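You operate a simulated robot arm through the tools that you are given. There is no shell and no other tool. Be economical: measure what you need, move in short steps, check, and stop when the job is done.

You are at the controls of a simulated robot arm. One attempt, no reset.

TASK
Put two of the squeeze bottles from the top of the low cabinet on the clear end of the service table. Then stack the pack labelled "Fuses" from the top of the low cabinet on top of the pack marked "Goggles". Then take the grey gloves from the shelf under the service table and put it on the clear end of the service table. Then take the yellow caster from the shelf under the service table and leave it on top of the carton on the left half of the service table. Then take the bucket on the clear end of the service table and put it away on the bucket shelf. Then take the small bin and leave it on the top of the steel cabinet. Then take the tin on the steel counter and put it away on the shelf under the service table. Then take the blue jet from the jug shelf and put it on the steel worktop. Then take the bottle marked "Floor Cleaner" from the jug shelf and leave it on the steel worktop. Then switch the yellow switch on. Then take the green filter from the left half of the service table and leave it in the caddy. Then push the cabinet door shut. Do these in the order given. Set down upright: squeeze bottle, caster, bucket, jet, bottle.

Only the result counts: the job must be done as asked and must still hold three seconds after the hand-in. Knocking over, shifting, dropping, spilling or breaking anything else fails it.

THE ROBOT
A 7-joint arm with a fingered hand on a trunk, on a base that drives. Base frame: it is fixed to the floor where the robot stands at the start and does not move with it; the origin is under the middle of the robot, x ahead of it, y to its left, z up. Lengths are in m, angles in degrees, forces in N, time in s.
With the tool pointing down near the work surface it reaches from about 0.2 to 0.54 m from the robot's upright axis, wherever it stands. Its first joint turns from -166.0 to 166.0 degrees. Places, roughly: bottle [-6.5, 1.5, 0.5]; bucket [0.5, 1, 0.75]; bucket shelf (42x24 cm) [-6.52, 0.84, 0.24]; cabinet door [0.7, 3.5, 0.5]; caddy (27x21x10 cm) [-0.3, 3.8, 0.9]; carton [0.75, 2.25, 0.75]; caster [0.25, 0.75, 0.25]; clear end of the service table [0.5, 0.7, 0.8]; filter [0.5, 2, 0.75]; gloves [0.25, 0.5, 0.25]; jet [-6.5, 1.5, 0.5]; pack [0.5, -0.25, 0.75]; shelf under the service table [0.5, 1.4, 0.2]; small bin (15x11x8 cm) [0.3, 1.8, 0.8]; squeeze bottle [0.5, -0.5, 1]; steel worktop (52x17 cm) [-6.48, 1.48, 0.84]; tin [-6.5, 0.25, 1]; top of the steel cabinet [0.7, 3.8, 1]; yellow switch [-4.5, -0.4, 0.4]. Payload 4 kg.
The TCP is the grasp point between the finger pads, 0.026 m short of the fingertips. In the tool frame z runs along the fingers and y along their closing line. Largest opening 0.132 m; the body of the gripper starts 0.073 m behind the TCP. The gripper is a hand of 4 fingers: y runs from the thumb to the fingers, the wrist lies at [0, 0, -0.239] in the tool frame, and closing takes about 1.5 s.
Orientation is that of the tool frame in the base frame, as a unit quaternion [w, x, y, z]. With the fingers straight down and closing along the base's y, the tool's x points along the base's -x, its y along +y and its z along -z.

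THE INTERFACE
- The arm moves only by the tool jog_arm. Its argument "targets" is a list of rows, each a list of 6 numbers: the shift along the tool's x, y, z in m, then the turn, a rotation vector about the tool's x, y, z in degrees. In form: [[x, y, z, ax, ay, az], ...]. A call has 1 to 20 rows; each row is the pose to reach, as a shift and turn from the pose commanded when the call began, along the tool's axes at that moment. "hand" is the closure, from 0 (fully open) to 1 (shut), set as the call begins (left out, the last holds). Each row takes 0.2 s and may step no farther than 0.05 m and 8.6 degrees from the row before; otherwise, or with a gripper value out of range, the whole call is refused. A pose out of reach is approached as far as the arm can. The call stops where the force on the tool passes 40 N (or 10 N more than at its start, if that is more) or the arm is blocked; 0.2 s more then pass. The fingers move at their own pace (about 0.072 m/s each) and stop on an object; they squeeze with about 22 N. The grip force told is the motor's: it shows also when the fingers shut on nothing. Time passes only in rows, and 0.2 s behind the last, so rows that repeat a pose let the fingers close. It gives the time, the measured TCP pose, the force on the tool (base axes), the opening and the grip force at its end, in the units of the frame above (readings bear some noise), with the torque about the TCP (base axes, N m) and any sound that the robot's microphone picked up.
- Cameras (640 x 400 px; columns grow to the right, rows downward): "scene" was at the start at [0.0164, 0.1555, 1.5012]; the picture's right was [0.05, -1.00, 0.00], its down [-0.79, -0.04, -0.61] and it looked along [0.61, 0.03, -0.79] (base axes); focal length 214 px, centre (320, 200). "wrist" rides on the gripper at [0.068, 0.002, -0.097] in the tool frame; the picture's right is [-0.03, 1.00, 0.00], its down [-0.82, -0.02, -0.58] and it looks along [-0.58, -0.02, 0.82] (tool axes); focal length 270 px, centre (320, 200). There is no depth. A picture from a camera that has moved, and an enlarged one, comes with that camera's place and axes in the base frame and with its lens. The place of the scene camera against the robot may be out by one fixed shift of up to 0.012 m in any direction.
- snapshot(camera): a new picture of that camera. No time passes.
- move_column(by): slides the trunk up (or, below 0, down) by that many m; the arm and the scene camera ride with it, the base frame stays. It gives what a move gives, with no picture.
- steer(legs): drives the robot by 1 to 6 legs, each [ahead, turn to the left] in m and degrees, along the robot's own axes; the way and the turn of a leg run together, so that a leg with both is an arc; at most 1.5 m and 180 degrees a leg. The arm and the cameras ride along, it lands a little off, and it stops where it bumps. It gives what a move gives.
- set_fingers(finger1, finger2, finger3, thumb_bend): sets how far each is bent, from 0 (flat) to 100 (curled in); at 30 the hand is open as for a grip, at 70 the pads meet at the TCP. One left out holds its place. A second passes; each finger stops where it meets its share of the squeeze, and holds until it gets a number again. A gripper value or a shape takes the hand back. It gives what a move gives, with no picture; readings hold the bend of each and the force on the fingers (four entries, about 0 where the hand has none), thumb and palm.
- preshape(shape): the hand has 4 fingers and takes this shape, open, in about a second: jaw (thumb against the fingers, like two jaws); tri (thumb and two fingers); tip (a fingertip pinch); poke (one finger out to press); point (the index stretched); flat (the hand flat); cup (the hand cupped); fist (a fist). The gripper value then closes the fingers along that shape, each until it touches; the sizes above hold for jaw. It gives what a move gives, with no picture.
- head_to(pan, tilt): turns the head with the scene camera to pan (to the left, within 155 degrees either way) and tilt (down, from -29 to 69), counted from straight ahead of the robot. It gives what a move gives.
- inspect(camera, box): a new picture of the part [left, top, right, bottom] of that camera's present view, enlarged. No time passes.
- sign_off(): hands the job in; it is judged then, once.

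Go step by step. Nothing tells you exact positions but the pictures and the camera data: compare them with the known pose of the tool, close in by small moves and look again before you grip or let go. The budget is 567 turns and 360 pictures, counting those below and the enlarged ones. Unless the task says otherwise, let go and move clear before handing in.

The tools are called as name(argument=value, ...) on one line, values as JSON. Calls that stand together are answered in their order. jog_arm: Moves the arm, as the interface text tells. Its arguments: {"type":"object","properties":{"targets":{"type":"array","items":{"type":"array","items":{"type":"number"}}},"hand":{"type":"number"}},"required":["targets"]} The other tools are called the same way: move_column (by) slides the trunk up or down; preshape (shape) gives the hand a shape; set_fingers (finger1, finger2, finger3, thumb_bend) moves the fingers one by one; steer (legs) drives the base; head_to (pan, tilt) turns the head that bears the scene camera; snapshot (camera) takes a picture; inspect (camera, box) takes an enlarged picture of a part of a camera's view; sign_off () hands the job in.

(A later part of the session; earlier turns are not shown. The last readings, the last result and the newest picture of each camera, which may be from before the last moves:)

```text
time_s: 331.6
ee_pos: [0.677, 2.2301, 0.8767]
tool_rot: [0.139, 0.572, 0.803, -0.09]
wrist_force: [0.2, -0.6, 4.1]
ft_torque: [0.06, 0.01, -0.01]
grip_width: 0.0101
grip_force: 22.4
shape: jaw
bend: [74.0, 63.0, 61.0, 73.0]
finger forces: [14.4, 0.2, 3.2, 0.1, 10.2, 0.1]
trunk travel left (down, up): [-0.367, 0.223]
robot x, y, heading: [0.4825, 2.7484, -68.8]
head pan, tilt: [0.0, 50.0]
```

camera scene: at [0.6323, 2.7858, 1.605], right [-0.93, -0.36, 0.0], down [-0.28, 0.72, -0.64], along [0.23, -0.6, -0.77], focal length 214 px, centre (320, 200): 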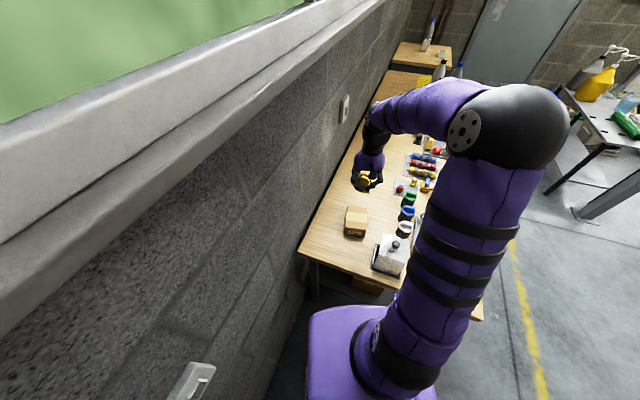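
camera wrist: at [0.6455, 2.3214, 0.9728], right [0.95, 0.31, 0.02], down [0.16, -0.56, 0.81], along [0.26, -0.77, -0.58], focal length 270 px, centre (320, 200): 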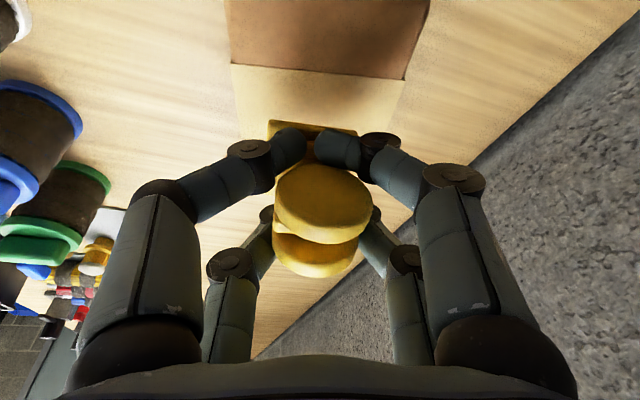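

move_column(by=-0.002)

snapshot(camera="wrist")

inspect(camera="scene", box=[340, 140, 400, 200])

```text
time_s: 332.1
ee_pos: [0.6775, 2.2296, 0.8751]
tool_rot: [0.14, 0.571, 0.804, -0.091]
wrist_force: [0.3, -1.2, 15.0]
ft_torque: [0.17, 0.06, 0.03]
grip_width: 0.0106
grip_force: 22.4
shape: jaw
bend: [74.0, 63.0, 61.0, 73.0]
finger forces: [19.0, 0.2, 5.0, 0.0, 12.6, 0.0]
trunk travel left (down, up): [-0.365, 0.225]
robot x, y, heading: [0.4841, 2.7475, -68.9]
head pan, tilt: [0.0, 50.0]
```

```text
250 pictures are left
camera wrist: at [0.6455, 2.3214, 0.9432], right [0.95, 0.31, 0.02], down [0.16, -0.56, 0.81], along [0.26, -0.77, -0.58], focal length 270 px, centre (320, 200)
```

wrist: 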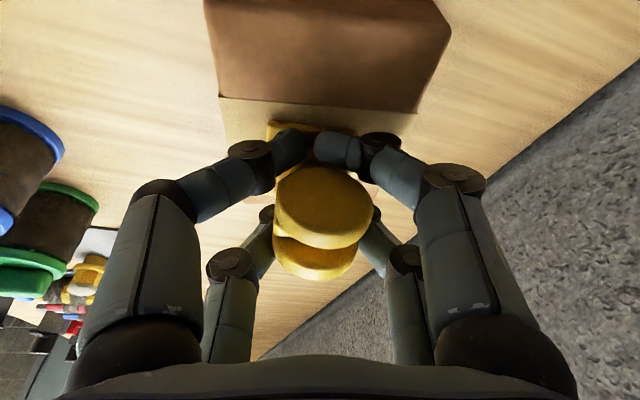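

```text
6.67 times, centred on (370, 170) of scene
camera zoom: at [0.6316, 2.7876, 1.3943], right [-0.93, -0.36, 0.0], down [-0.28, 0.71, -0.64], along [0.23, -0.6, -0.77], focal length 1430 px, centre (-13, 400)
```

zoom: 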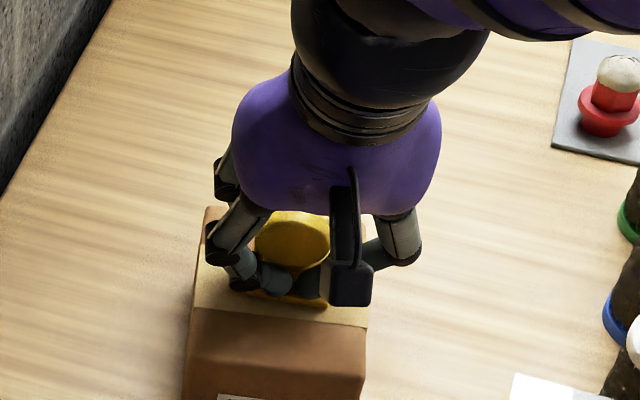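

Plate sits on the carton. Releasing gently.

jog_arm(targets=[[0, 0, 0, 0, 0, 0], [0, 0, 0, 0, 0, 0], [0, 0, 0, 0, 0, 0], [0, 0, 0, 0, 0, 0]], hand=0.45)

snapshot(camera="wrist")

```text
time_s: 333.1
ee_pos: [0.6773, 2.2306, 0.8756]
tool_rot: [0.14, 0.571, 0.804, -0.092]
wrist_force: [5.2, 0.3, 28.1]
ft_torque: [0.19, 0.74, 0.01]
grip_width: 0.0625
grip_force: 0.0
shape: jaw
bend: [72.0, 72.0, 72.0, 76.0]
finger forces: [0.0, 0.0, 3.2, 0.0, 30.4, 0.0]
trunk travel left (down, up): [-0.365, 0.225]
robot x, y, heading: [0.4809, 2.7474, -68.9]
head pan, tilt: [0.0, 50.0]
```

```text
248 pictures are left
camera wrist: at [0.6457, 2.3222, 0.9434], right [0.95, 0.31, 0.02], down [0.16, -0.56, 0.81], along [0.26, -0.77, -0.58], focal length 270 px, centre (320, 200)
```

wrist: 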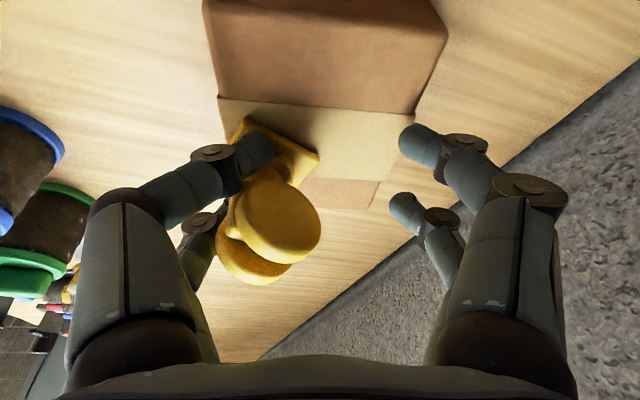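

The thumb dragged the caster sideways as it opened (tips dip when opening). I'll re-close to recentre it and look.

jog_arm(targets=[[0, 0, -0.001, 0, 0, 0], [0, 0, -0.002, 0, 0, 0], [0, 0, -0.002, 0, 0, 0], [0, 0, -0.002, 0, 0, 0], [0, 0, -0.002, 0, 0, 0]], hand=1)

snapshot(camera="wrist")

inspect(camera="scene", box=[340, 140, 400, 200])

```text
time_s: 334.4
ee_pos: [0.6754, 2.2318, 0.8762]
tool_rot: [0.138, 0.573, 0.803, -0.091]
wrist_force: [-5.1, -3.5, 18.6]
ft_torque: [0.07, 0.83, 0.17]
grip_width: 0.0232
grip_force: 22.2
shape: jaw
bend: [67.0, 64.0, 74.0, 73.0]
finger forces: [0.0, 14.6, 15.3, 0.0, 38.4, 0.0]
trunk travel left (down, up): [-0.365, 0.225]
robot x, y, heading: [0.4828, 2.7508, -68.8]
head pan, tilt: [0.0, 50.0]
```

```text
247 pictures are left
camera wrist: at [0.6444, 2.3223, 0.9442], right [0.95, 0.31, 0.02], down [0.16, -0.56, 0.81], along [0.26, -0.77, -0.58], focal length 270 px, centre (320, 200)
```

wrist: 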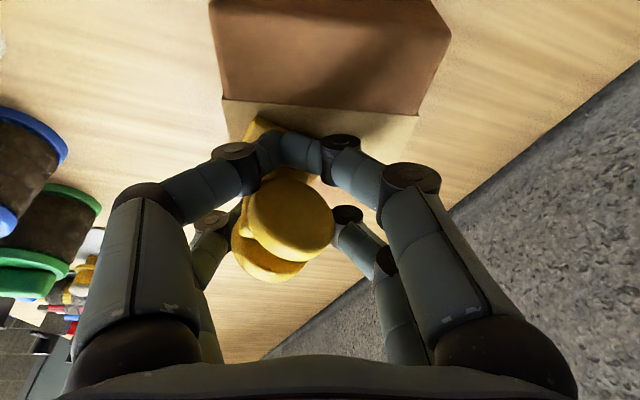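

```text
6.67 times, centred on (370, 170) of scene
camera zoom: at [0.6311, 2.7877, 1.3942], right [-0.93, -0.36, 0.0], down [-0.27, 0.71, -0.64], along [0.23, -0.6, -0.77], focal length 1430 px, centre (-13, 400)
```

zoom: 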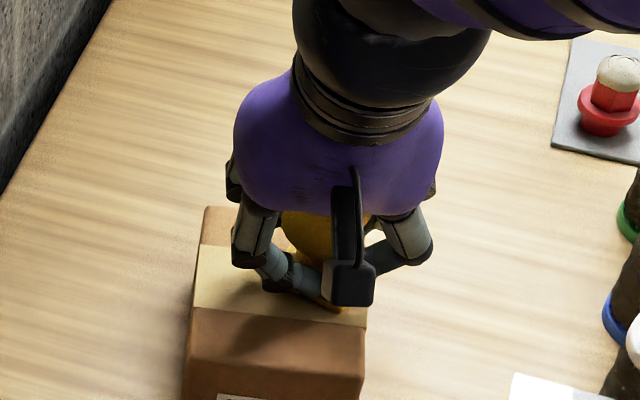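

move_column(by=0.04)

snapshot(camera="wrist")

inspect(camera="scene", box=[340, 140, 400, 200])

```text
time_s: 335.2
ee_pos: [0.6771, 2.2313, 0.9152]
tool_rot: [0.138, 0.572, 0.804, -0.09]
wrist_force: [0.5, 0.3, -0.4]
ft_torque: [0.01, -0.01, 0.02]
grip_width: 0.0197
grip_force: 22.2
shape: jaw
bend: [67.0, 67.0, 74.0, 73.0]
finger forces: [0.1, 14.1, 14.1, 0.0, 0.9, 0.0]
trunk travel left (down, up): [-0.405, 0.185]
robot x, y, heading: [0.4808, 2.7511, -68.9]
head pan, tilt: [0.0, 50.0]
```

```text
245 pictures are left
camera wrist: at [0.6454, 2.3219, 0.9835], right [0.95, 0.31, 0.02], down [0.16, -0.56, 0.81], along [0.26, -0.77, -0.59], focal length 270 px, centre (320, 200)
```

wrist: 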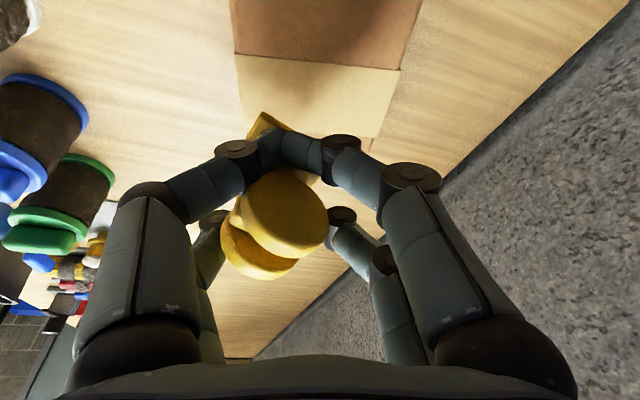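

```text
6.67 times, centred on (370, 170) of scene
camera zoom: at [0.6321, 2.7866, 1.4341], right [-0.93, -0.36, 0.0], down [-0.28, 0.72, -0.64], along [0.23, -0.6, -0.77], focal length 1430 px, centre (-13, 400)
```

zoom: 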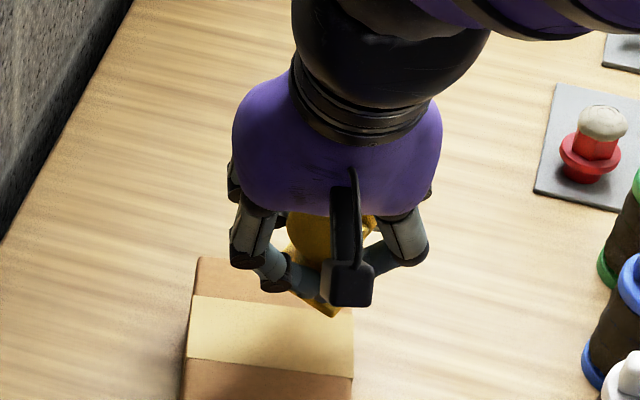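

The caster is still held, yawed about 30°. I'll shift 1.5 cm to centre it on the carton, lower to light contact, and open in small stages while rising.

jog_arm(targets=[[0, 0.008, 0, 0, 0, 0], [0, 0.015, 0, 0, 0, 0]])

move_column(by=-0.03)

move_column(by=-0.005)

snapshot(camera="wrist")

```text
time_s: 335.8
ee_pos: [0.6905, 2.234, 0.916]
tool_rot: [0.137, 0.573, 0.803, -0.09]
wrist_force: [0.6, 0.1, -0.7]
ft_torque: [0.0, -0.01, -0.01]
grip_width: 0.0198
grip_force: 21.9
shape: jaw
bend: [67.0, 67.0, 74.0, 73.0]
finger forces: [0.0, 14.0, 14.1, 0.1, 0.9, 0.0]
trunk travel left (down, up): [-0.405, 0.185]
robot x, y, heading: [0.4839, 2.7453, -68.8]
head pan, tilt: [0.0, 50.0]
```

```text
time_s: 336.5
ee_pos: [0.6901, 2.2334, 0.8863]
tool_rot: [0.138, 0.572, 0.804, -0.09]
wrist_force: [0.5, 0.6, -0.7]
ft_torque: [0.0, -0.03, 0.01]
grip_width: 0.0201
grip_force: 22.0
shape: jaw
bend: [67.0, 67.0, 74.0, 73.0]
finger forces: [0.0, 14.1, 14.1, 0.0, 0.9, 0.0]
trunk travel left (down, up): [-0.375, 0.215]
robot x, y, heading: [0.4795, 2.7505, -68.7]
head pan, tilt: [0.0, 50.0]
```

```text
time_s: 337.1
ee_pos: [0.6905, 2.2343, 0.8802]
tool_rot: [0.138, 0.572, 0.804, -0.09]
wrist_force: [-0.1, -0.5, -0.8]
ft_torque: [0.05, 0.02, 0.0]
grip_width: 0.0197
grip_force: 22.0
shape: jaw
bend: [67.0, 67.0, 74.0, 73.0]
finger forces: [0.0, 14.1, 14.2, 0.0, 0.9, 0.0]
trunk travel left (down, up): [-0.37, 0.22]
robot x, y, heading: [0.4821, 2.746, -69.0]
head pan, tilt: [0.0, 50.0]
```

```text
243 pictures are left
camera wrist: at [0.6589, 2.3254, 0.9491], right [0.95, 0.31, 0.02], down [0.16, -0.56, 0.81], along [0.26, -0.77, -0.58], focal length 270 px, centre (320, 200)
```

wrist: 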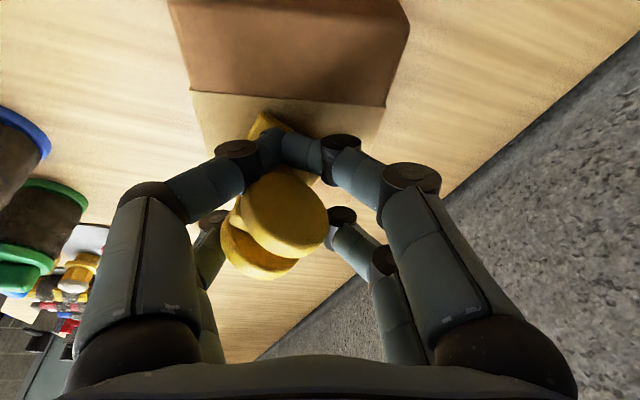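

move_column(by=-0.004)

move_column(by=-0.003)

snapshot(camera="wrist")

```text
time_s: 337.6
ee_pos: [0.6913, 2.2345, 0.8774]
tool_rot: [0.139, 0.572, 0.803, -0.09]
wrist_force: [-0.2, -1.9, 8.3]
ft_torque: [0.12, 0.29, 0.02]
grip_width: 0.02
grip_force: 22.3
shape: jaw
bend: [67.0, 66.0, 74.0, 73.0]
finger forces: [0.0, 16.4, 14.3, 0.1, 0.3, 0.0]
trunk travel left (down, up): [-0.366, 0.224]
robot x, y, heading: [0.4827, 2.7471, -69.0]
head pan, tilt: [0.0, 50.0]
```

```text
time_s: 338.1
ee_pos: [0.6902, 2.234, 0.8768]
tool_rot: [0.141, 0.571, 0.803, -0.093]
wrist_force: [-1.3, -3.9, 29.0]
ft_torque: [0.24, 0.88, 0.12]
grip_width: 0.0214
grip_force: 22.2
shape: jaw
bend: [67.0, 66.0, 74.0, 73.0]
finger forces: [0.1, 21.6, 14.9, 0.0, 52.1, 0.0]
trunk travel left (down, up): [-0.363, 0.227]
robot x, y, heading: [0.4807, 2.7483, -69.3]
head pan, tilt: [0.0, 50.0]
```

```text
242 pictures are left
camera wrist: at [0.6588, 2.3254, 0.9447], right [0.95, 0.31, 0.02], down [0.16, -0.56, 0.82], along [0.26, -0.77, -0.58], focal length 270 px, centre (320, 200)
```

wrist: 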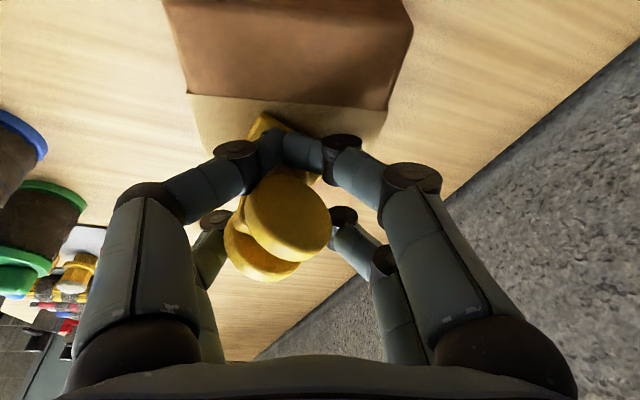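

jog_arm(targets=[[0, 0, -0.0015, 0, 0, 0], [0, 0, -0.003, 0, 0, 0], [0, 0, -0.003, 0, 0, 0]], hand=0.8)

snapshot(camera="wrist")

```text
time_s: 338.9
ee_pos: [0.6913, 2.2358, 0.8759]
tool_rot: [0.138, 0.572, 0.803, -0.088]
wrist_force: [-0.5, -2.8, 14.1]
ft_torque: [0.08, 0.33, 0.11]
grip_width: 0.0271
grip_force: 0.1
shape: jaw
bend: [73.0, 73.0, 72.0, 73.0]
finger forces: [0.0, 0.1, 12.0, 0.1, 18.8, 0.0]
trunk travel left (down, up): [-0.363, 0.227]
robot x, y, heading: [0.4831, 2.7479, -69.0]
head pan, tilt: [0.0, 50.0]
```

```text
241 pictures are left
camera wrist: at [0.6585, 2.3267, 0.9447], right [0.95, 0.31, 0.02], down [0.16, -0.56, 0.81], along [0.26, -0.77, -0.59], focal length 270 px, centre (320, 200)
```

wrist: 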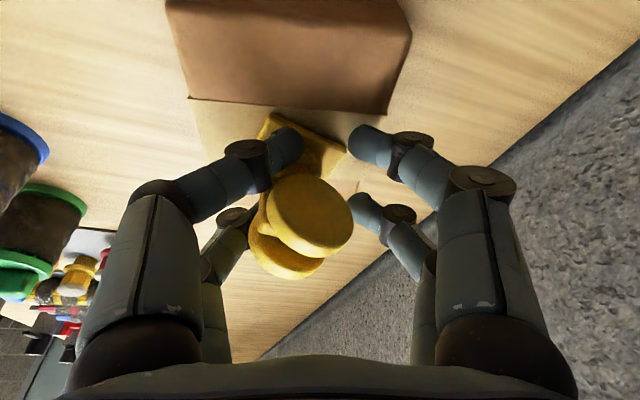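

The caster now stands flat on the carton. Easing up 3 mm.

jog_arm(targets=[[0, 0, -0.002, 0, 0, 0], [0, 0, -0.004, 0, 0, 0]])

snapshot(camera="wrist")

```text
time_s: 339.5
ee_pos: [0.6886, 2.2374, 0.8801]
tool_rot: [0.136, 0.572, 0.804, -0.089]
wrist_force: [-0.2, -0.5, -0.8]
ft_torque: [0.03, 0.0, 0.02]
grip_width: 0.0255
grip_force: 0.1
shape: jaw
bend: [73.0, 73.0, 72.0, 71.0]
finger forces: [0.0, 0.0, 8.3, 0.1, 7.9, 0.0]
trunk travel left (down, up): [-0.363, 0.227]
robot x, y, heading: [0.4814, 2.7492, -69.1]
head pan, tilt: [0.0, 50.0]
```

```text
240 pictures are left
camera wrist: at [0.6578, 2.3277, 0.9481], right [0.95, 0.31, 0.02], down [0.16, -0.57, 0.81], along [0.26, -0.77, -0.59], focal length 270 px, centre (320, 200)
```

wrist: 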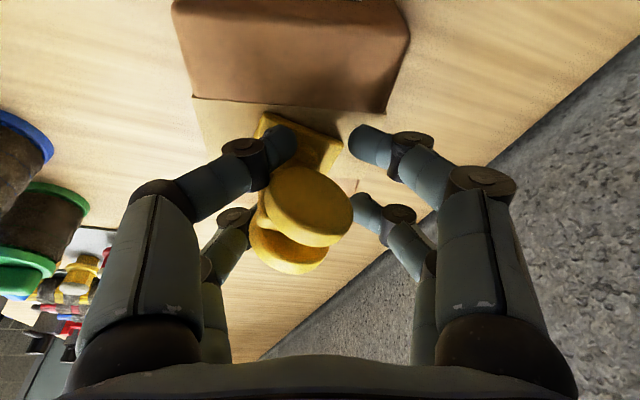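

jog_arm(targets=[[0, 0, 0, 0, 0, 0], [0, 0, 0, 0, 0, 0]], hand=0.72)

snapshot(camera="wrist")

```text
time_s: 340.1
ee_pos: [0.6888, 2.2354, 0.8809]
tool_rot: [0.138, 0.573, 0.803, -0.09]
wrist_force: [0.1, -0.1, -1.0]
ft_torque: [0.01, 0.0, -0.01]
grip_width: 0.0359
grip_force: 0.0
shape: jaw
bend: [73.0, 73.0, 72.0, 71.0]
finger forces: [0.0, 0.1, 8.8, 0.0, 8.3, 0.0]
trunk travel left (down, up): [-0.363, 0.227]
robot x, y, heading: [0.4818, 2.7469, -69.0]
head pan, tilt: [0.0, 50.0]
```

```text
239 pictures are left
camera wrist: at [0.6579, 2.327, 0.9489], right [0.95, 0.31, 0.02], down [0.16, -0.56, 0.81], along [0.26, -0.77, -0.59], focal length 270 px, centre (320, 200)
```

wrist: 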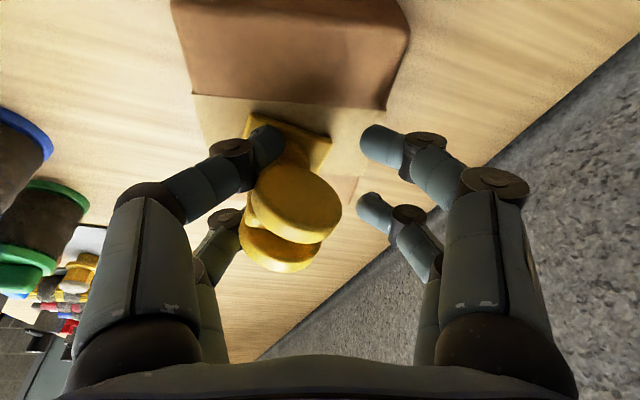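

The caster is wedged between the two left digits. I'll lower 2 mm, then free finger 3 alone.

jog_arm(targets=[[0, 0, 0.0025, 0, 0, 0], [0, 0, 0.0025, 0, 0, 0]])

set_fingers(finger3=55)

snapshot(camera="wrist")

```text
time_s: 340.7
ee_pos: [0.6895, 2.2351, 0.8797]
tool_rot: [0.139, 0.572, 0.804, -0.091]
wrist_force: [-1.6, -0.6, 6.1]
ft_torque: [0.02, 0.17, 0.04]
grip_width: 0.0367
grip_force: 0.2
shape: jaw
bend: [73.0, 73.0, 72.0, 71.0]
finger forces: [0.0, 0.0, 10.9, 0.0, 10.7, 0.0]
trunk travel left (down, up): [-0.363, 0.227]
robot x, y, heading: [0.4814, 2.7489, -68.9]
head pan, tilt: [0.0, 50.0]
```

```text
time_s: 341.7
ee_pos: [0.6899, 2.235, 0.8785]
tool_rot: [0.139, 0.571, 0.804, -0.09]
wrist_force: [-0.4, 0.8, 6.2]
ft_torque: [0.09, 0.17, -0.05]
grip_width: 0.0341
grip_force: 6.2
shape: fingers
bend: [73.0, 73.0, 54.0, 71.0]
finger forces: [0.0, 0.0, 2.5, 0.1, 10.2, 0.1]
trunk travel left (down, up): [-0.363, 0.227]
robot x, y, heading: [0.481, 2.7471, -69.0]
head pan, tilt: [0.0, 50.0]
```

```text
238 pictures are left
camera wrist: at [0.6582, 2.3268, 0.9465], right [0.95, 0.31, 0.02], down [0.16, -0.56, 0.81], along [0.26, -0.77, -0.58], focal length 270 px, centre (320, 200)
```

wrist: 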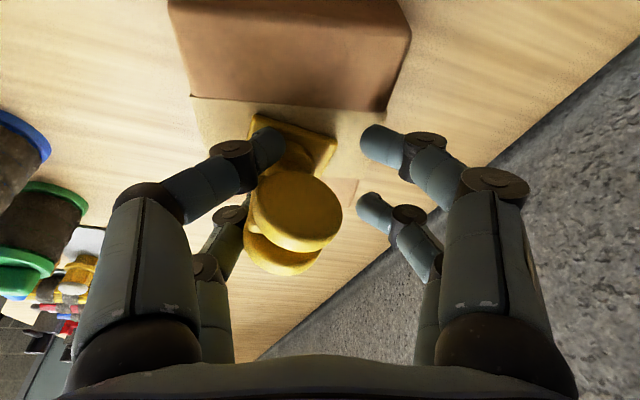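

jog_arm(targets=[[0, 0, -0.002, 0, 0, 0], [0, 0, -0.002, 0, 0, 0]])

set_fingers(finger3=35)

snapshot(camera="wrist")

```text
time_s: 342.3
ee_pos: [0.689, 2.236, 0.8801]
tool_rot: [0.138, 0.571, 0.804, -0.089]
wrist_force: [0.8, -0.4, 0.4]
ft_torque: [0.03, -0.02, 0.05]
grip_width: 0.0366
grip_force: 0.9
shape: fingers
bend: [73.0, 73.0, 54.0, 70.0]
finger forces: [0.0, 0.0, 1.1, 0.1, 1.1, 0.1]
trunk travel left (down, up): [-0.363, 0.227]
robot x, y, heading: [0.4812, 2.7506, -69.1]
head pan, tilt: [0.0, 50.0]
```

```text
time_s: 343.3
ee_pos: [0.6903, 2.2364, 0.8812]
tool_rot: [0.137, 0.572, 0.803, -0.09]
wrist_force: [-1.1, -0.9, 0.7]
ft_torque: [0.0, 0.02, 0.01]
grip_width: 0.0374
grip_force: 0.0
shape: fingers
bend: [73.0, 73.0, 35.0, 70.0]
finger forces: [0.0, 0.1, 0.1, 0.1, 0.0, 0.0]
trunk travel left (down, up): [-0.363, 0.227]
robot x, y, heading: [0.4835, 2.7493, -68.9]
head pan, tilt: [0.0, 50.0]
```

```text
237 pictures are left
camera wrist: at [0.6577, 2.3271, 0.9486], right [0.95, 0.31, 0.02], down [0.16, -0.56, 0.81], along [0.26, -0.77, -0.58], focal length 270 px, centre (320, 200)
```

wrist: 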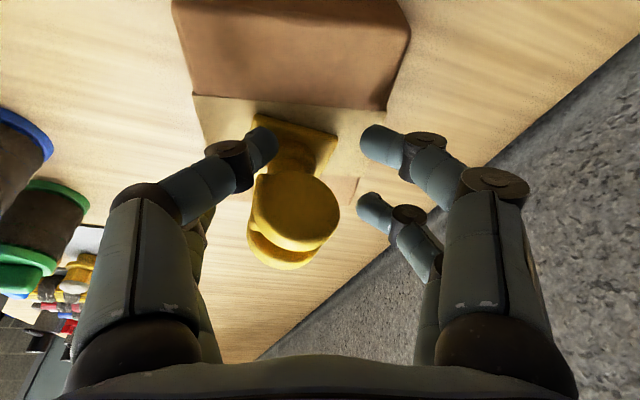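

The caster stands free and upright. Open the right fingers, slide the hand left to clear the thumb, then rise.

set_fingers(finger1=55, finger2=50)

jog_arm(targets=[[0, -0.008, -0.001, 0, 0, 0], [0, -0.016, -0.002, 0, 0, 0], [0, -0.02, -0.003, 0, 0, 0]])

snapshot(camera="wrist")

```text
time_s: 344.3
ee_pos: [0.6895, 2.2364, 0.8814]
tool_rot: [0.137, 0.573, 0.803, -0.09]
wrist_force: [-0.2, 0.7, -0.6]
ft_torque: [-0.02, -0.01, 0.0]
grip_width: 0.043
grip_force: 0.1
shape: fingers
bend: [55.0, 50.0, 35.0, 70.0]
finger forces: [0.0, 0.0, 0.0, 0.1, 0.0, 0.1]
trunk travel left (down, up): [-0.363, 0.227]
robot x, y, heading: [0.4805, 2.7488, -68.8]
head pan, tilt: [0.0, 50.0]
```

```text
time_s: 345.1
ee_pos: [0.6721, 2.2301, 0.8827]
tool_rot: [0.137, 0.572, 0.804, -0.09]
wrist_force: [-0.2, -0.1, 0.2]
ft_torque: [-0.03, 0.01, 0.0]
grip_width: 0.0429
grip_force: 0.2
shape: fingers
bend: [55.0, 50.0, 35.0, 70.0]
finger forces: [0.1, 0.0, 0.0, 0.0, 0.1, 0.1]
trunk travel left (down, up): [-0.363, 0.227]
robot x, y, heading: [0.4804, 2.7504, -68.9]
head pan, tilt: [0.0, 50.0]
```

```text
236 pictures are left
camera wrist: at [0.6395, 2.3224, 0.9507], right [0.95, 0.31, 0.02], down [0.16, -0.56, 0.81], along [0.26, -0.77, -0.59], focal length 270 px, centre (320, 200)
```

wrist: 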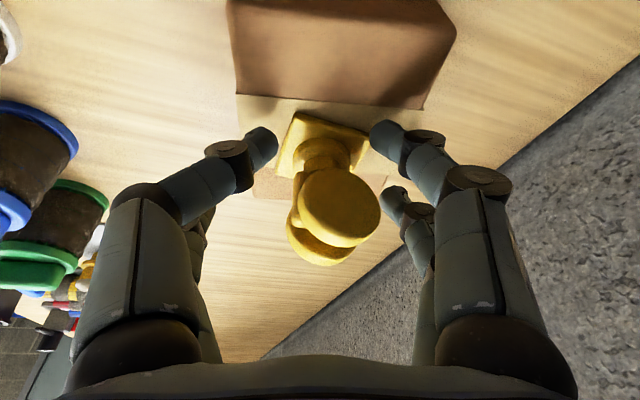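

set_fingers(finger1=40, finger2=32)

jog_arm(targets=[[0.002, 0, -0.01, 0, 0, 0], [0.004, 0, -0.02, 0, 0, 0], [0.006, 0, -0.03, 0, 0, 0]])

snapshot(camera="wrist")

```text
time_s: 346.1
ee_pos: [0.6712, 2.2312, 0.8818]
tool_rot: [0.138, 0.572, 0.804, -0.09]
wrist_force: [0.2, -0.9, 0.3]
ft_torque: [0.01, 0.0, 0.02]
grip_width: 0.0686
grip_force: 0.0
shape: fingers
bend: [40.0, 32.0, 35.0, 70.0]
finger forces: [0.0, 0.0, 0.0, 0.1, 0.0, 0.0]
trunk travel left (down, up): [-0.363, 0.227]
robot x, y, heading: [0.4838, 2.7491, -69.1]
head pan, tilt: [0.0, 50.0]
```

```text
time_s: 346.9
ee_pos: [0.6652, 2.2446, 0.9089]
tool_rot: [0.138, 0.572, 0.803, -0.09]
wrist_force: [-0.4, 0.5, 0.1]
ft_torque: [-0.01, -0.01, 0.03]
grip_width: 0.0685
grip_force: 0.0
shape: fingers
bend: [40.0, 32.0, 35.0, 70.0]
finger forces: [0.0, 0.1, 0.0, 0.0, 0.0, 0.0]
trunk travel left (down, up): [-0.363, 0.227]
robot x, y, heading: [0.4826, 2.7485, -69.3]
head pan, tilt: [0.0, 50.0]
```

```text
235 pictures are left
camera wrist: at [0.633, 2.3368, 0.9768], right [0.95, 0.31, 0.02], down [0.16, -0.56, 0.81], along [0.26, -0.77, -0.58], focal length 270 px, centre (320, 200)
```

wrist: 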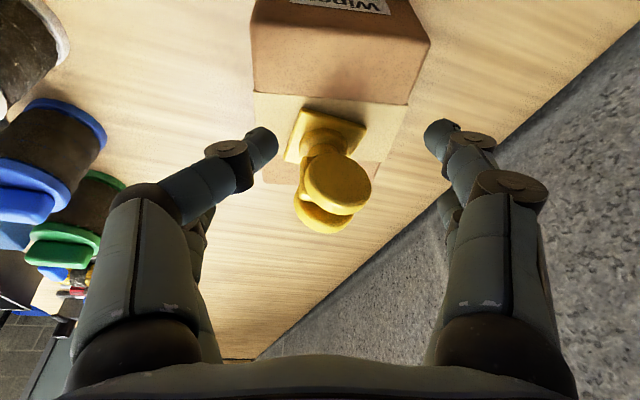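

The caster stands upright on the carton. Rising clear.

move_column(by=0.2)

preshape(shape="jaw")

snapshot(camera="wrist")

```text
time_s: 349.1
ee_pos: [0.6649, 2.2449, 1.1081]
tool_rot: [0.138, 0.572, 0.804, -0.09]
wrist_force: [-0.7, 0.2, 0.0]
ft_torque: [0.03, 0.0, 0.01]
grip_width: 0.0684
grip_force: 0.3
shape: fingers
bend: [40.0, 32.0, 35.0, 70.0]
finger forces: [0.1, 0.0, 0.0, 0.0, 0.0, 0.0]
trunk travel left (down, up): [-0.563, 0.027]
robot x, y, heading: [0.485, 2.7494, -69.0]
head pan, tilt: [0.0, 50.0]
```

```text
time_s: 350.0
ee_pos: [0.6654, 2.2458, 1.1103]
tool_rot: [0.137, 0.572, 0.804, -0.09]
wrist_force: [-0.4, 0.2, 0.0]
ft_torque: [-0.01, 0.02, -0.01]
grip_width: 0.132
grip_force: 0.1
shape: jaw
bend: [30.0, 30.0, 30.0, 30.0]
finger forces: [0.0, 0.0, 0.0, 0.1, 0.0, 0.1]
trunk travel left (down, up): [-0.563, 0.027]
robot x, y, heading: [0.4784, 2.7511, -68.8]
head pan, tilt: [0.0, 50.0]
```

```text
234 pictures are left
camera wrist: at [0.6331, 2.3367, 1.1767], right [0.95, 0.31, 0.02], down [0.16, -0.56, 0.81], along [0.26, -0.77, -0.58], focal length 270 px, centre (320, 200)
```

wrist: 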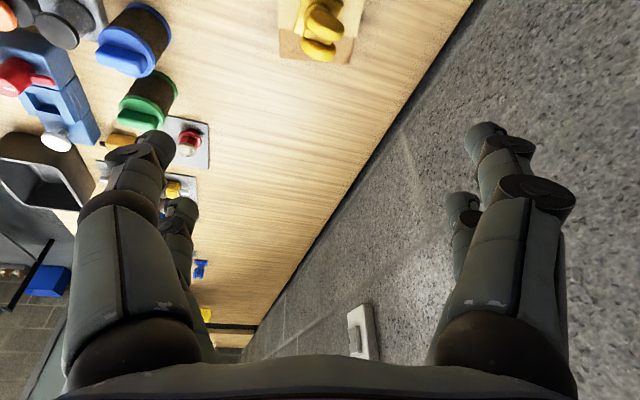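

Next, the bucket. Drive back around to the table front near y≈0.95.

steer(legs=[[-0.16, 0], [0, -111], [0.85, 0], [0, 90], [1.4, 0]])

steer(legs=[[0.4, 0], [0, 90]])

snapshot(camera="scene")

snapshot(camera="wrist")

```text
time_s: 371.6
ee_pos: [-0.4198, 0.9525, 1.1092]
tool_rot: [0.12, 0.702, 0.693, -0.113]
wrist_force: [-0.2, -0.3, 0.1]
ft_torque: [0.02, 0.04, 0.0]
grip_width: 0.1319
grip_force: 0.0
shape: jaw
bend: [30.0, 30.0, 30.0, 30.0]
finger forces: [0.0, 0.1, 0.0, 0.0, 0.0, 0.1]
trunk travel left (down, up): [-0.563, 0.027]
robot x, y, heading: [-0.4231, 1.4872, -88.9]
head pan, tilt: [0.0, 50.0]
```

```text
time_s: 378.3
ee_pos: [0.1219, 1.0891, 1.1084]
tool_rot: [0.164, 0.008, 0.986, 0.005]
wrist_force: [1.1, -0.9, -0.2]
ft_torque: [0.02, 0.0, -0.03]
grip_width: 0.1318
grip_force: 0.1
shape: jaw
bend: [30.0, 30.0, 30.0, 30.0]
finger forces: [0.1, 0.0, 0.1, 0.0, 0.1, 0.1]
trunk travel left (down, up): [-0.563, 0.027]
robot x, y, heading: [-0.413, 1.0882, 0.6]
head pan, tilt: [0.0, 50.0]
```

```text
233 pictures are left
camera scene: at [-0.398, 1.2432, 1.5921], right [0.02, -1.0, 0.0], down [-0.77, -0.01, -0.64], along [0.64, 0.01, -0.77], focal length 214 px, centre (320, 200)
```

scene: 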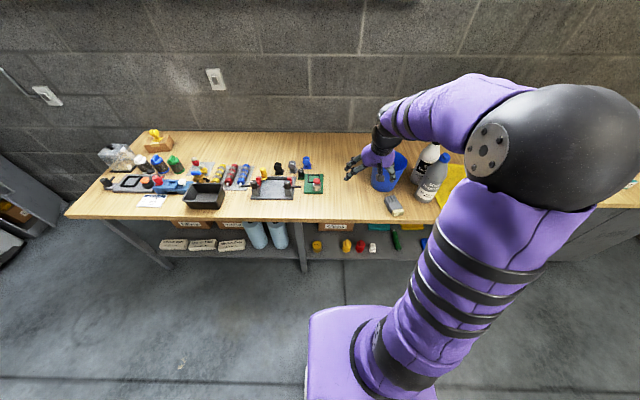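

```text
232 pictures are left
camera wrist: at [0.0247, 1.0916, 1.1767], right [0.04, 1.0, 0.02], down [0.58, -0.04, 0.81], along [0.81, -0.02, -0.58], focal length 270 px, centre (320, 200)
```

wrist: 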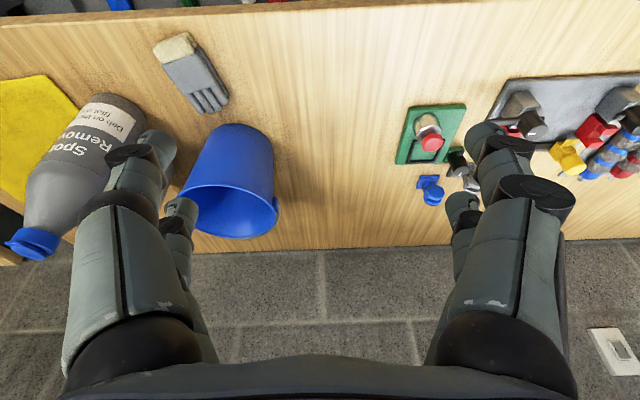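

inspect(camera="wrist", box=[140, 90, 320, 260])

inspect(camera="scene", box=[340, 120, 470, 230])

```text
2.35 times, centred on (230, 175) of wrist
camera zoom: at [0.0247, 1.0916, 1.1767], right [0.04, 1.0, 0.02], down [0.58, -0.04, 0.81], along [0.81, -0.02, -0.58], focal length 636 px, centre (532, 259)
```

zoom: 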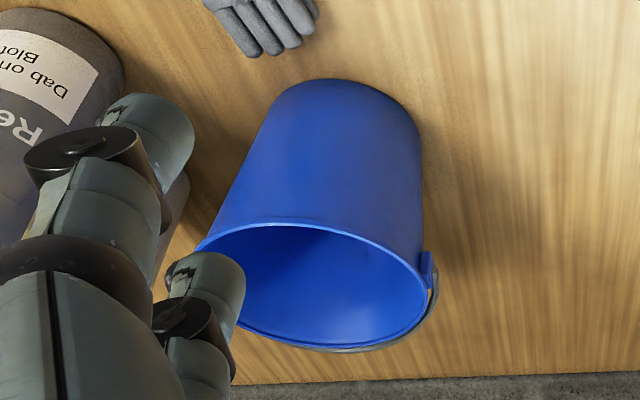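

```text
3.64 times, centred on (405, 175) of scene
camera zoom: at [-0.398, 1.2432, 1.5921], right [0.02, -1.0, 0.0], down [-0.77, -0.01, -0.64], along [0.64, 0.01, -0.77], focal length 780 px, centre (11, 291)
```

zoom: 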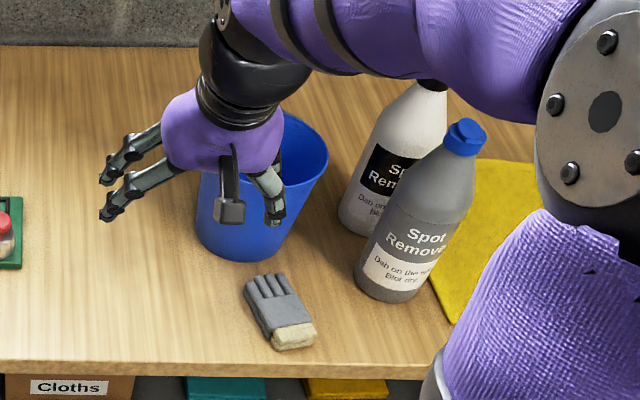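

The bucket has a wire bail folded back; I'll likely pinch its wall. First let me view the destination across the room.

head_to(pan=155, tilt=10)

snapshot(camera="scene")

```text
time_s: 380.7
ee_pos: [0.1219, 1.0888, 1.1082]
tool_rot: [0.164, 0.009, 0.986, 0.005]
wrist_force: [0.3, -0.2, 0.2]
ft_torque: [0.0, -0.02, -0.01]
grip_width: 0.1319
grip_force: 0.1
shape: jaw
bend: [30.0, 30.0, 30.0, 30.0]
finger forces: [0.0, 0.0, 0.0, 0.1, 0.0, 0.0]
trunk travel left (down, up): [-0.563, 0.027]
robot x, y, heading: [-0.4145, 1.0922, 1.0]
head pan, tilt: [154.7, 10.0]
```

```text
229 pictures are left
camera scene: at [-0.5596, 1.2805, 1.654], right [0.41, 0.91, 0.0], down [0.16, -0.07, -0.98], along [-0.9, 0.41, -0.17], focal length 214 px, centre (320, 200)
```

scene: 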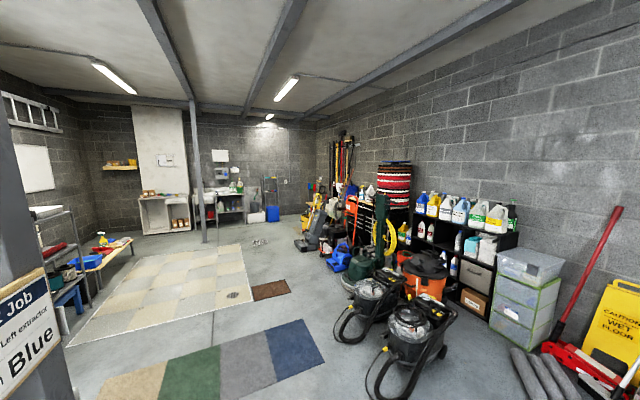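

inspect(camera="scene", box=[120, 135, 300, 247])

inspect(camera="scene", box=[0, 230, 80, 400])

```text
3.56 times, centred on (210, 191) of scene
camera zoom: at [-0.5596, 1.2805, 1.654], right [0.41, 0.91, 0.0], down [0.16, -0.07, -0.98], along [-0.9, 0.41, -0.17], focal length 763 px, centre (711, 232)
```

zoom: 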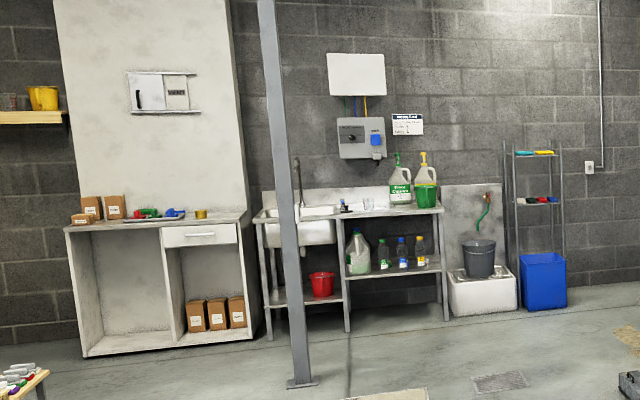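

```text
2.35 times, centred on (40, 315) of scene
camera zoom: at [-0.5596, 1.2805, 1.654], right [0.41, 0.91, 0.0], down [0.16, -0.07, -0.98], along [-0.9, 0.41, -0.17], focal length 505 px, centre (979, -71)
```

zoom: 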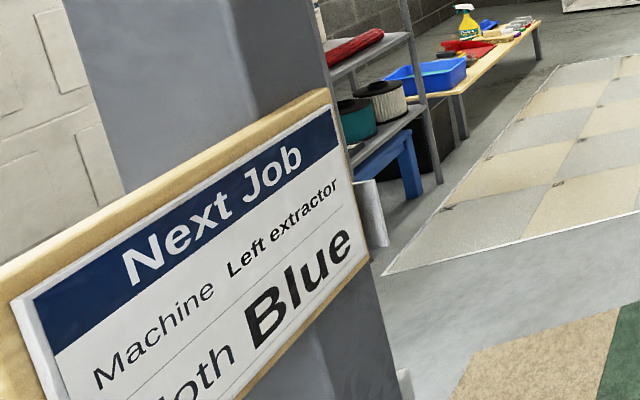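

The destination shelf is under a sink with limited headroom, so I'll pinch the bucket's near wall (closing line toward the robot). Bucket centre ≈ (0.395,0.935), rim z≈0.93. Move closer, level the tool and yaw it 90°.

steer(legs=[[0.22, 0]])

jog_arm(targets=[[0.02, 0, 0, 0, 6.5, 0], [0.04, 0, 0, 0, 13, 0], [0.05, 0, 0, 0, 19, 0]])

jog_arm(targets=[[0, -0.015, 0, 0, 0, -8.2], [0, -0.03, 0, 0, 0, -16.4], [0, -0.045, 0, 0, 0, -24.6], [0, -0.06, 0, 0, 0, -32.8], [0, -0.075, 0, 0, 0, -41], [0, -0.09, 0, 0, 0, -49.2], [0, -0.105, 0, 0, 0, -57.4], [0, -0.12, 0, 0, 0, -65.6], [0, -0.135, 0, 0, 0, -73.8], [0, -0.15, 0, 0, 0, -82], [0, -0.155, 0, 0, 0, -90]])

snapshot(camera="wrist")

```text
time_s: 382.4
ee_pos: [0.3407, 1.093, 1.1097]
tool_rot: [0.164, 0.01, 0.986, 0.006]
wrist_force: [-0.2, -0.5, 0.0]
ft_torque: [0.02, 0.04, 0.0]
grip_width: 0.1319
grip_force: 0.0
shape: jaw
bend: [30.0, 30.0, 30.0, 30.0]
finger forces: [0.0, 0.0, 0.1, 0.0, 0.1, 0.0]
trunk travel left (down, up): [-0.563, 0.027]
robot x, y, heading: [-0.1927, 1.0961, 1.1]
head pan, tilt: [154.7, 10.0]
```

```text
time_s: 383.1
ee_pos: [0.2918, 1.0935, 1.0906]
tool_rot: [-0.001, 0.008, 1.0, 0.007]
wrist_force: [0.4, 0.8, 0.0]
ft_torque: [0.02, -0.02, 0.0]
grip_width: 0.1317
grip_force: 0.1
shape: jaw
bend: [30.0, 30.0, 30.0, 30.0]
finger forces: [0.0, 0.0, 0.0, 0.0, 0.0, 0.0]
trunk travel left (down, up): [-0.563, 0.027]
robot x, y, heading: [-0.1968, 1.096, 1.0]
head pan, tilt: [154.7, 10.0]
```

```text
time_s: 385.6
ee_pos: [0.2909, 0.9386, 1.0908]
tool_rot: [0.005, -0.701, 0.713, 0.004]
wrist_force: [-0.2, -0.3, -1.1]
ft_torque: [0.01, 0.03, 0.0]
grip_width: 0.1318
grip_force: 0.1
shape: jaw
bend: [30.0, 30.0, 30.0, 30.0]
finger forces: [0.1, 0.1, 0.0, 0.1, 0.0, 0.0]
trunk travel left (down, up): [-0.563, 0.027]
robot x, y, heading: [-0.1979, 1.0922, 1.0]
head pan, tilt: [154.7, 10.0]
```

```text
226 pictures are left
camera wrist: at [0.287, 0.8687, 1.1851], right [-1.0, 0.04, 0.0], down [0.03, 0.81, 0.59], along [0.02, 0.59, -0.81], focal length 270 px, centre (320, 200)
```

wrist: 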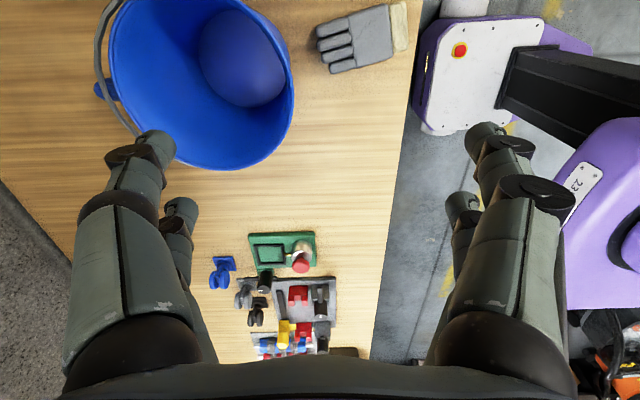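

Good alignment. Move over the near wall and descend.

jog_arm(targets=[[0.005, -0.014, 0, 0, 0, 0], [0.0105, -0.028, 0, 0, 0, 0], [0.0105, -0.028, 0, 0, 0, 0]])

move_column(by=-0.12)

snapshot(camera="wrist")

```text
time_s: 386.4
ee_pos: [0.3177, 0.9265, 1.0887]
tool_rot: [0.004, -0.702, 0.713, 0.006]
wrist_force: [0.2, -0.4, -0.2]
ft_torque: [0.0, -0.01, 0.0]
grip_width: 0.1319
grip_force: 0.1
shape: jaw
bend: [30.0, 30.0, 30.0, 30.0]
finger forces: [0.0, 0.1, 0.1, 0.0, 0.0, 0.0]
trunk travel left (down, up): [-0.563, 0.027]
robot x, y, heading: [-0.1993, 1.0928, 0.7]
head pan, tilt: [154.7, 10.0]
```

```text
time_s: 387.9
ee_pos: [0.3179, 0.9268, 0.9689]
tool_rot: [0.005, -0.702, 0.712, 0.005]
wrist_force: [0.0, 0.5, 0.1]
ft_torque: [0.01, -0.04, 0.0]
grip_width: 0.1319
grip_force: 0.0
shape: jaw
bend: [30.0, 30.0, 30.0, 30.0]
finger forces: [0.0, 0.1, 0.0, 0.1, 0.2, 0.1]
trunk travel left (down, up): [-0.443, 0.147]
robot x, y, heading: [-0.198, 1.0962, 0.8]
head pan, tilt: [154.7, 10.0]
```

```text
225 pictures are left
camera wrist: at [0.3136, 0.8582, 1.0639], right [-1.0, 0.04, 0.0], down [0.03, 0.81, 0.59], along [0.02, 0.59, -0.81], focal length 270 px, centre (320, 200)
```

wrist: 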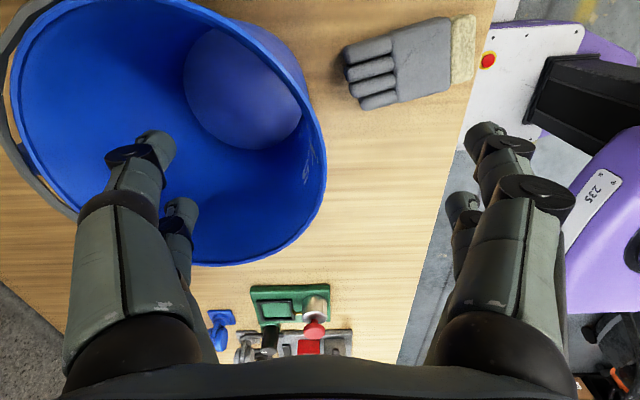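

move_column(by=-0.085)

jog_arm(targets=[[0, 0, 0, 0, 0, 0], [0, 0, 0, 0, 0, 0], [0, 0, 0, 0, 0, 0], [0, 0, 0, 0, 0, 0], [0, 0, 0, 0, 0, 0], [0, 0, 0, 0, 0, 0], [0, 0, 0, 0, 0, 0], [0, 0, 0, 0, 0, 0]], hand=1)

snapshot(camera="wrist")

```text
time_s: 389.1
ee_pos: [0.3176, 0.928, 0.8843]
tool_rot: [0.004, -0.701, 0.713, 0.005]
wrist_force: [-1.1, 0.0, 0.0]
ft_torque: [-0.02, 0.02, -0.03]
grip_width: 0.132
grip_force: 0.1
shape: jaw
bend: [30.0, 30.0, 30.0, 30.0]
finger forces: [0.1, 0.1, 0.0, 0.1, 0.0, 0.0]
trunk travel left (down, up): [-0.358, 0.232]
robot x, y, heading: [-0.1953, 1.0927, 0.9]
head pan, tilt: [154.7, 10.0]
```

```text
time_s: 390.9
ee_pos: [0.3167, 0.9281, 0.8837]
tool_rot: [0.004, -0.701, 0.713, 0.006]
wrist_force: [-1.0, -0.3, -0.8]
ft_torque: [0.03, -0.06, 0.01]
grip_width: 0.0075
grip_force: 22.5
shape: jaw
bend: [67.0, 70.0, 70.0, 71.0]
finger forces: [18.4, 20.5, 21.9, 0.1, 17.2, 0.0]
trunk travel left (down, up): [-0.358, 0.232]
robot x, y, heading: [-0.1983, 1.0957, 0.9]
head pan, tilt: [154.7, 10.0]
```

```text
224 pictures are left
camera wrist: at [0.3137, 0.8582, 0.9787], right [-1.0, 0.04, 0.0], down [0.03, 0.81, 0.59], along [0.02, 0.59, -0.81], focal length 270 px, centre (320, 200)
```

wrist: 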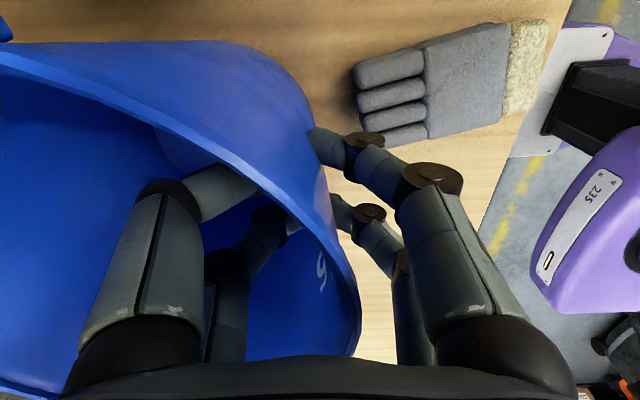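

All digits grip the wall. Lifting and checking for sag.

move_column(by=0.04)

head_to(pan=0, tilt=50)

snapshot(camera="scene")

snapshot(camera="wrist")

```text
time_s: 391.7
ee_pos: [0.3172, 0.9268, 0.9235]
tool_rot: [0.004, -0.702, 0.712, 0.005]
wrist_force: [0.6, 0.5, -1.3]
ft_torque: [-0.03, 0.11, 0.01]
grip_width: 0.0068
grip_force: 22.1
shape: jaw
bend: [67.0, 70.0, 68.0, 71.0]
finger forces: [19.7, 21.0, 22.1, 0.0, 18.2, 0.0]
trunk travel left (down, up): [-0.398, 0.192]
robot x, y, heading: [-0.1946, 1.0946, 0.8]
head pan, tilt: [154.7, 10.0]
```

```text
time_s: 394.1
ee_pos: [0.3162, 0.9279, 0.9242]
tool_rot: [0.005, -0.701, 0.713, 0.005]
wrist_force: [-0.4, 0.2, -0.8]
ft_torque: [-0.03, 0.14, -0.01]
grip_width: 0.0071
grip_force: 21.7
shape: jaw
bend: [67.0, 70.0, 68.0, 71.0]
finger forces: [19.8, 21.0, 22.2, 0.0, 18.2, 0.0]
trunk travel left (down, up): [-0.398, 0.192]
robot x, y, heading: [-0.1985, 1.0959, 1.1]
head pan, tilt: [0.0, 50.0]
```

```text
223 pictures are left
camera scene: at [-0.1796, 1.2465, 1.4271], right [0.02, -1.0, 0.0], down [-0.77, -0.01, -0.64], along [0.64, 0.01, -0.77], focal length 214 px, centre (320, 200)
```

scene: 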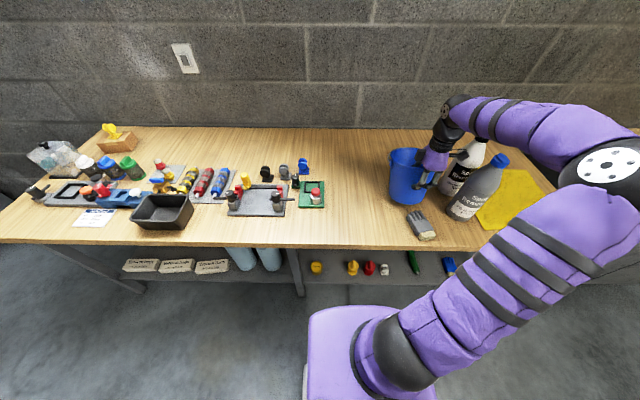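

```text
222 pictures are left
camera wrist: at [0.3137, 0.8582, 1.0187], right [-1.0, 0.04, 0.0], down [0.03, 0.81, 0.59], along [0.02, 0.59, -0.81], focal length 270 px, centre (320, 200)
```

wrist: 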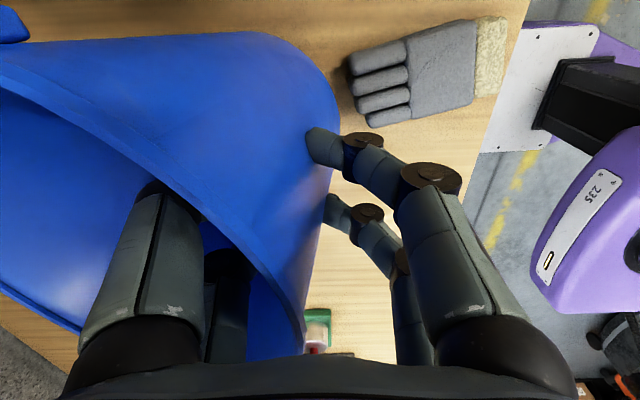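

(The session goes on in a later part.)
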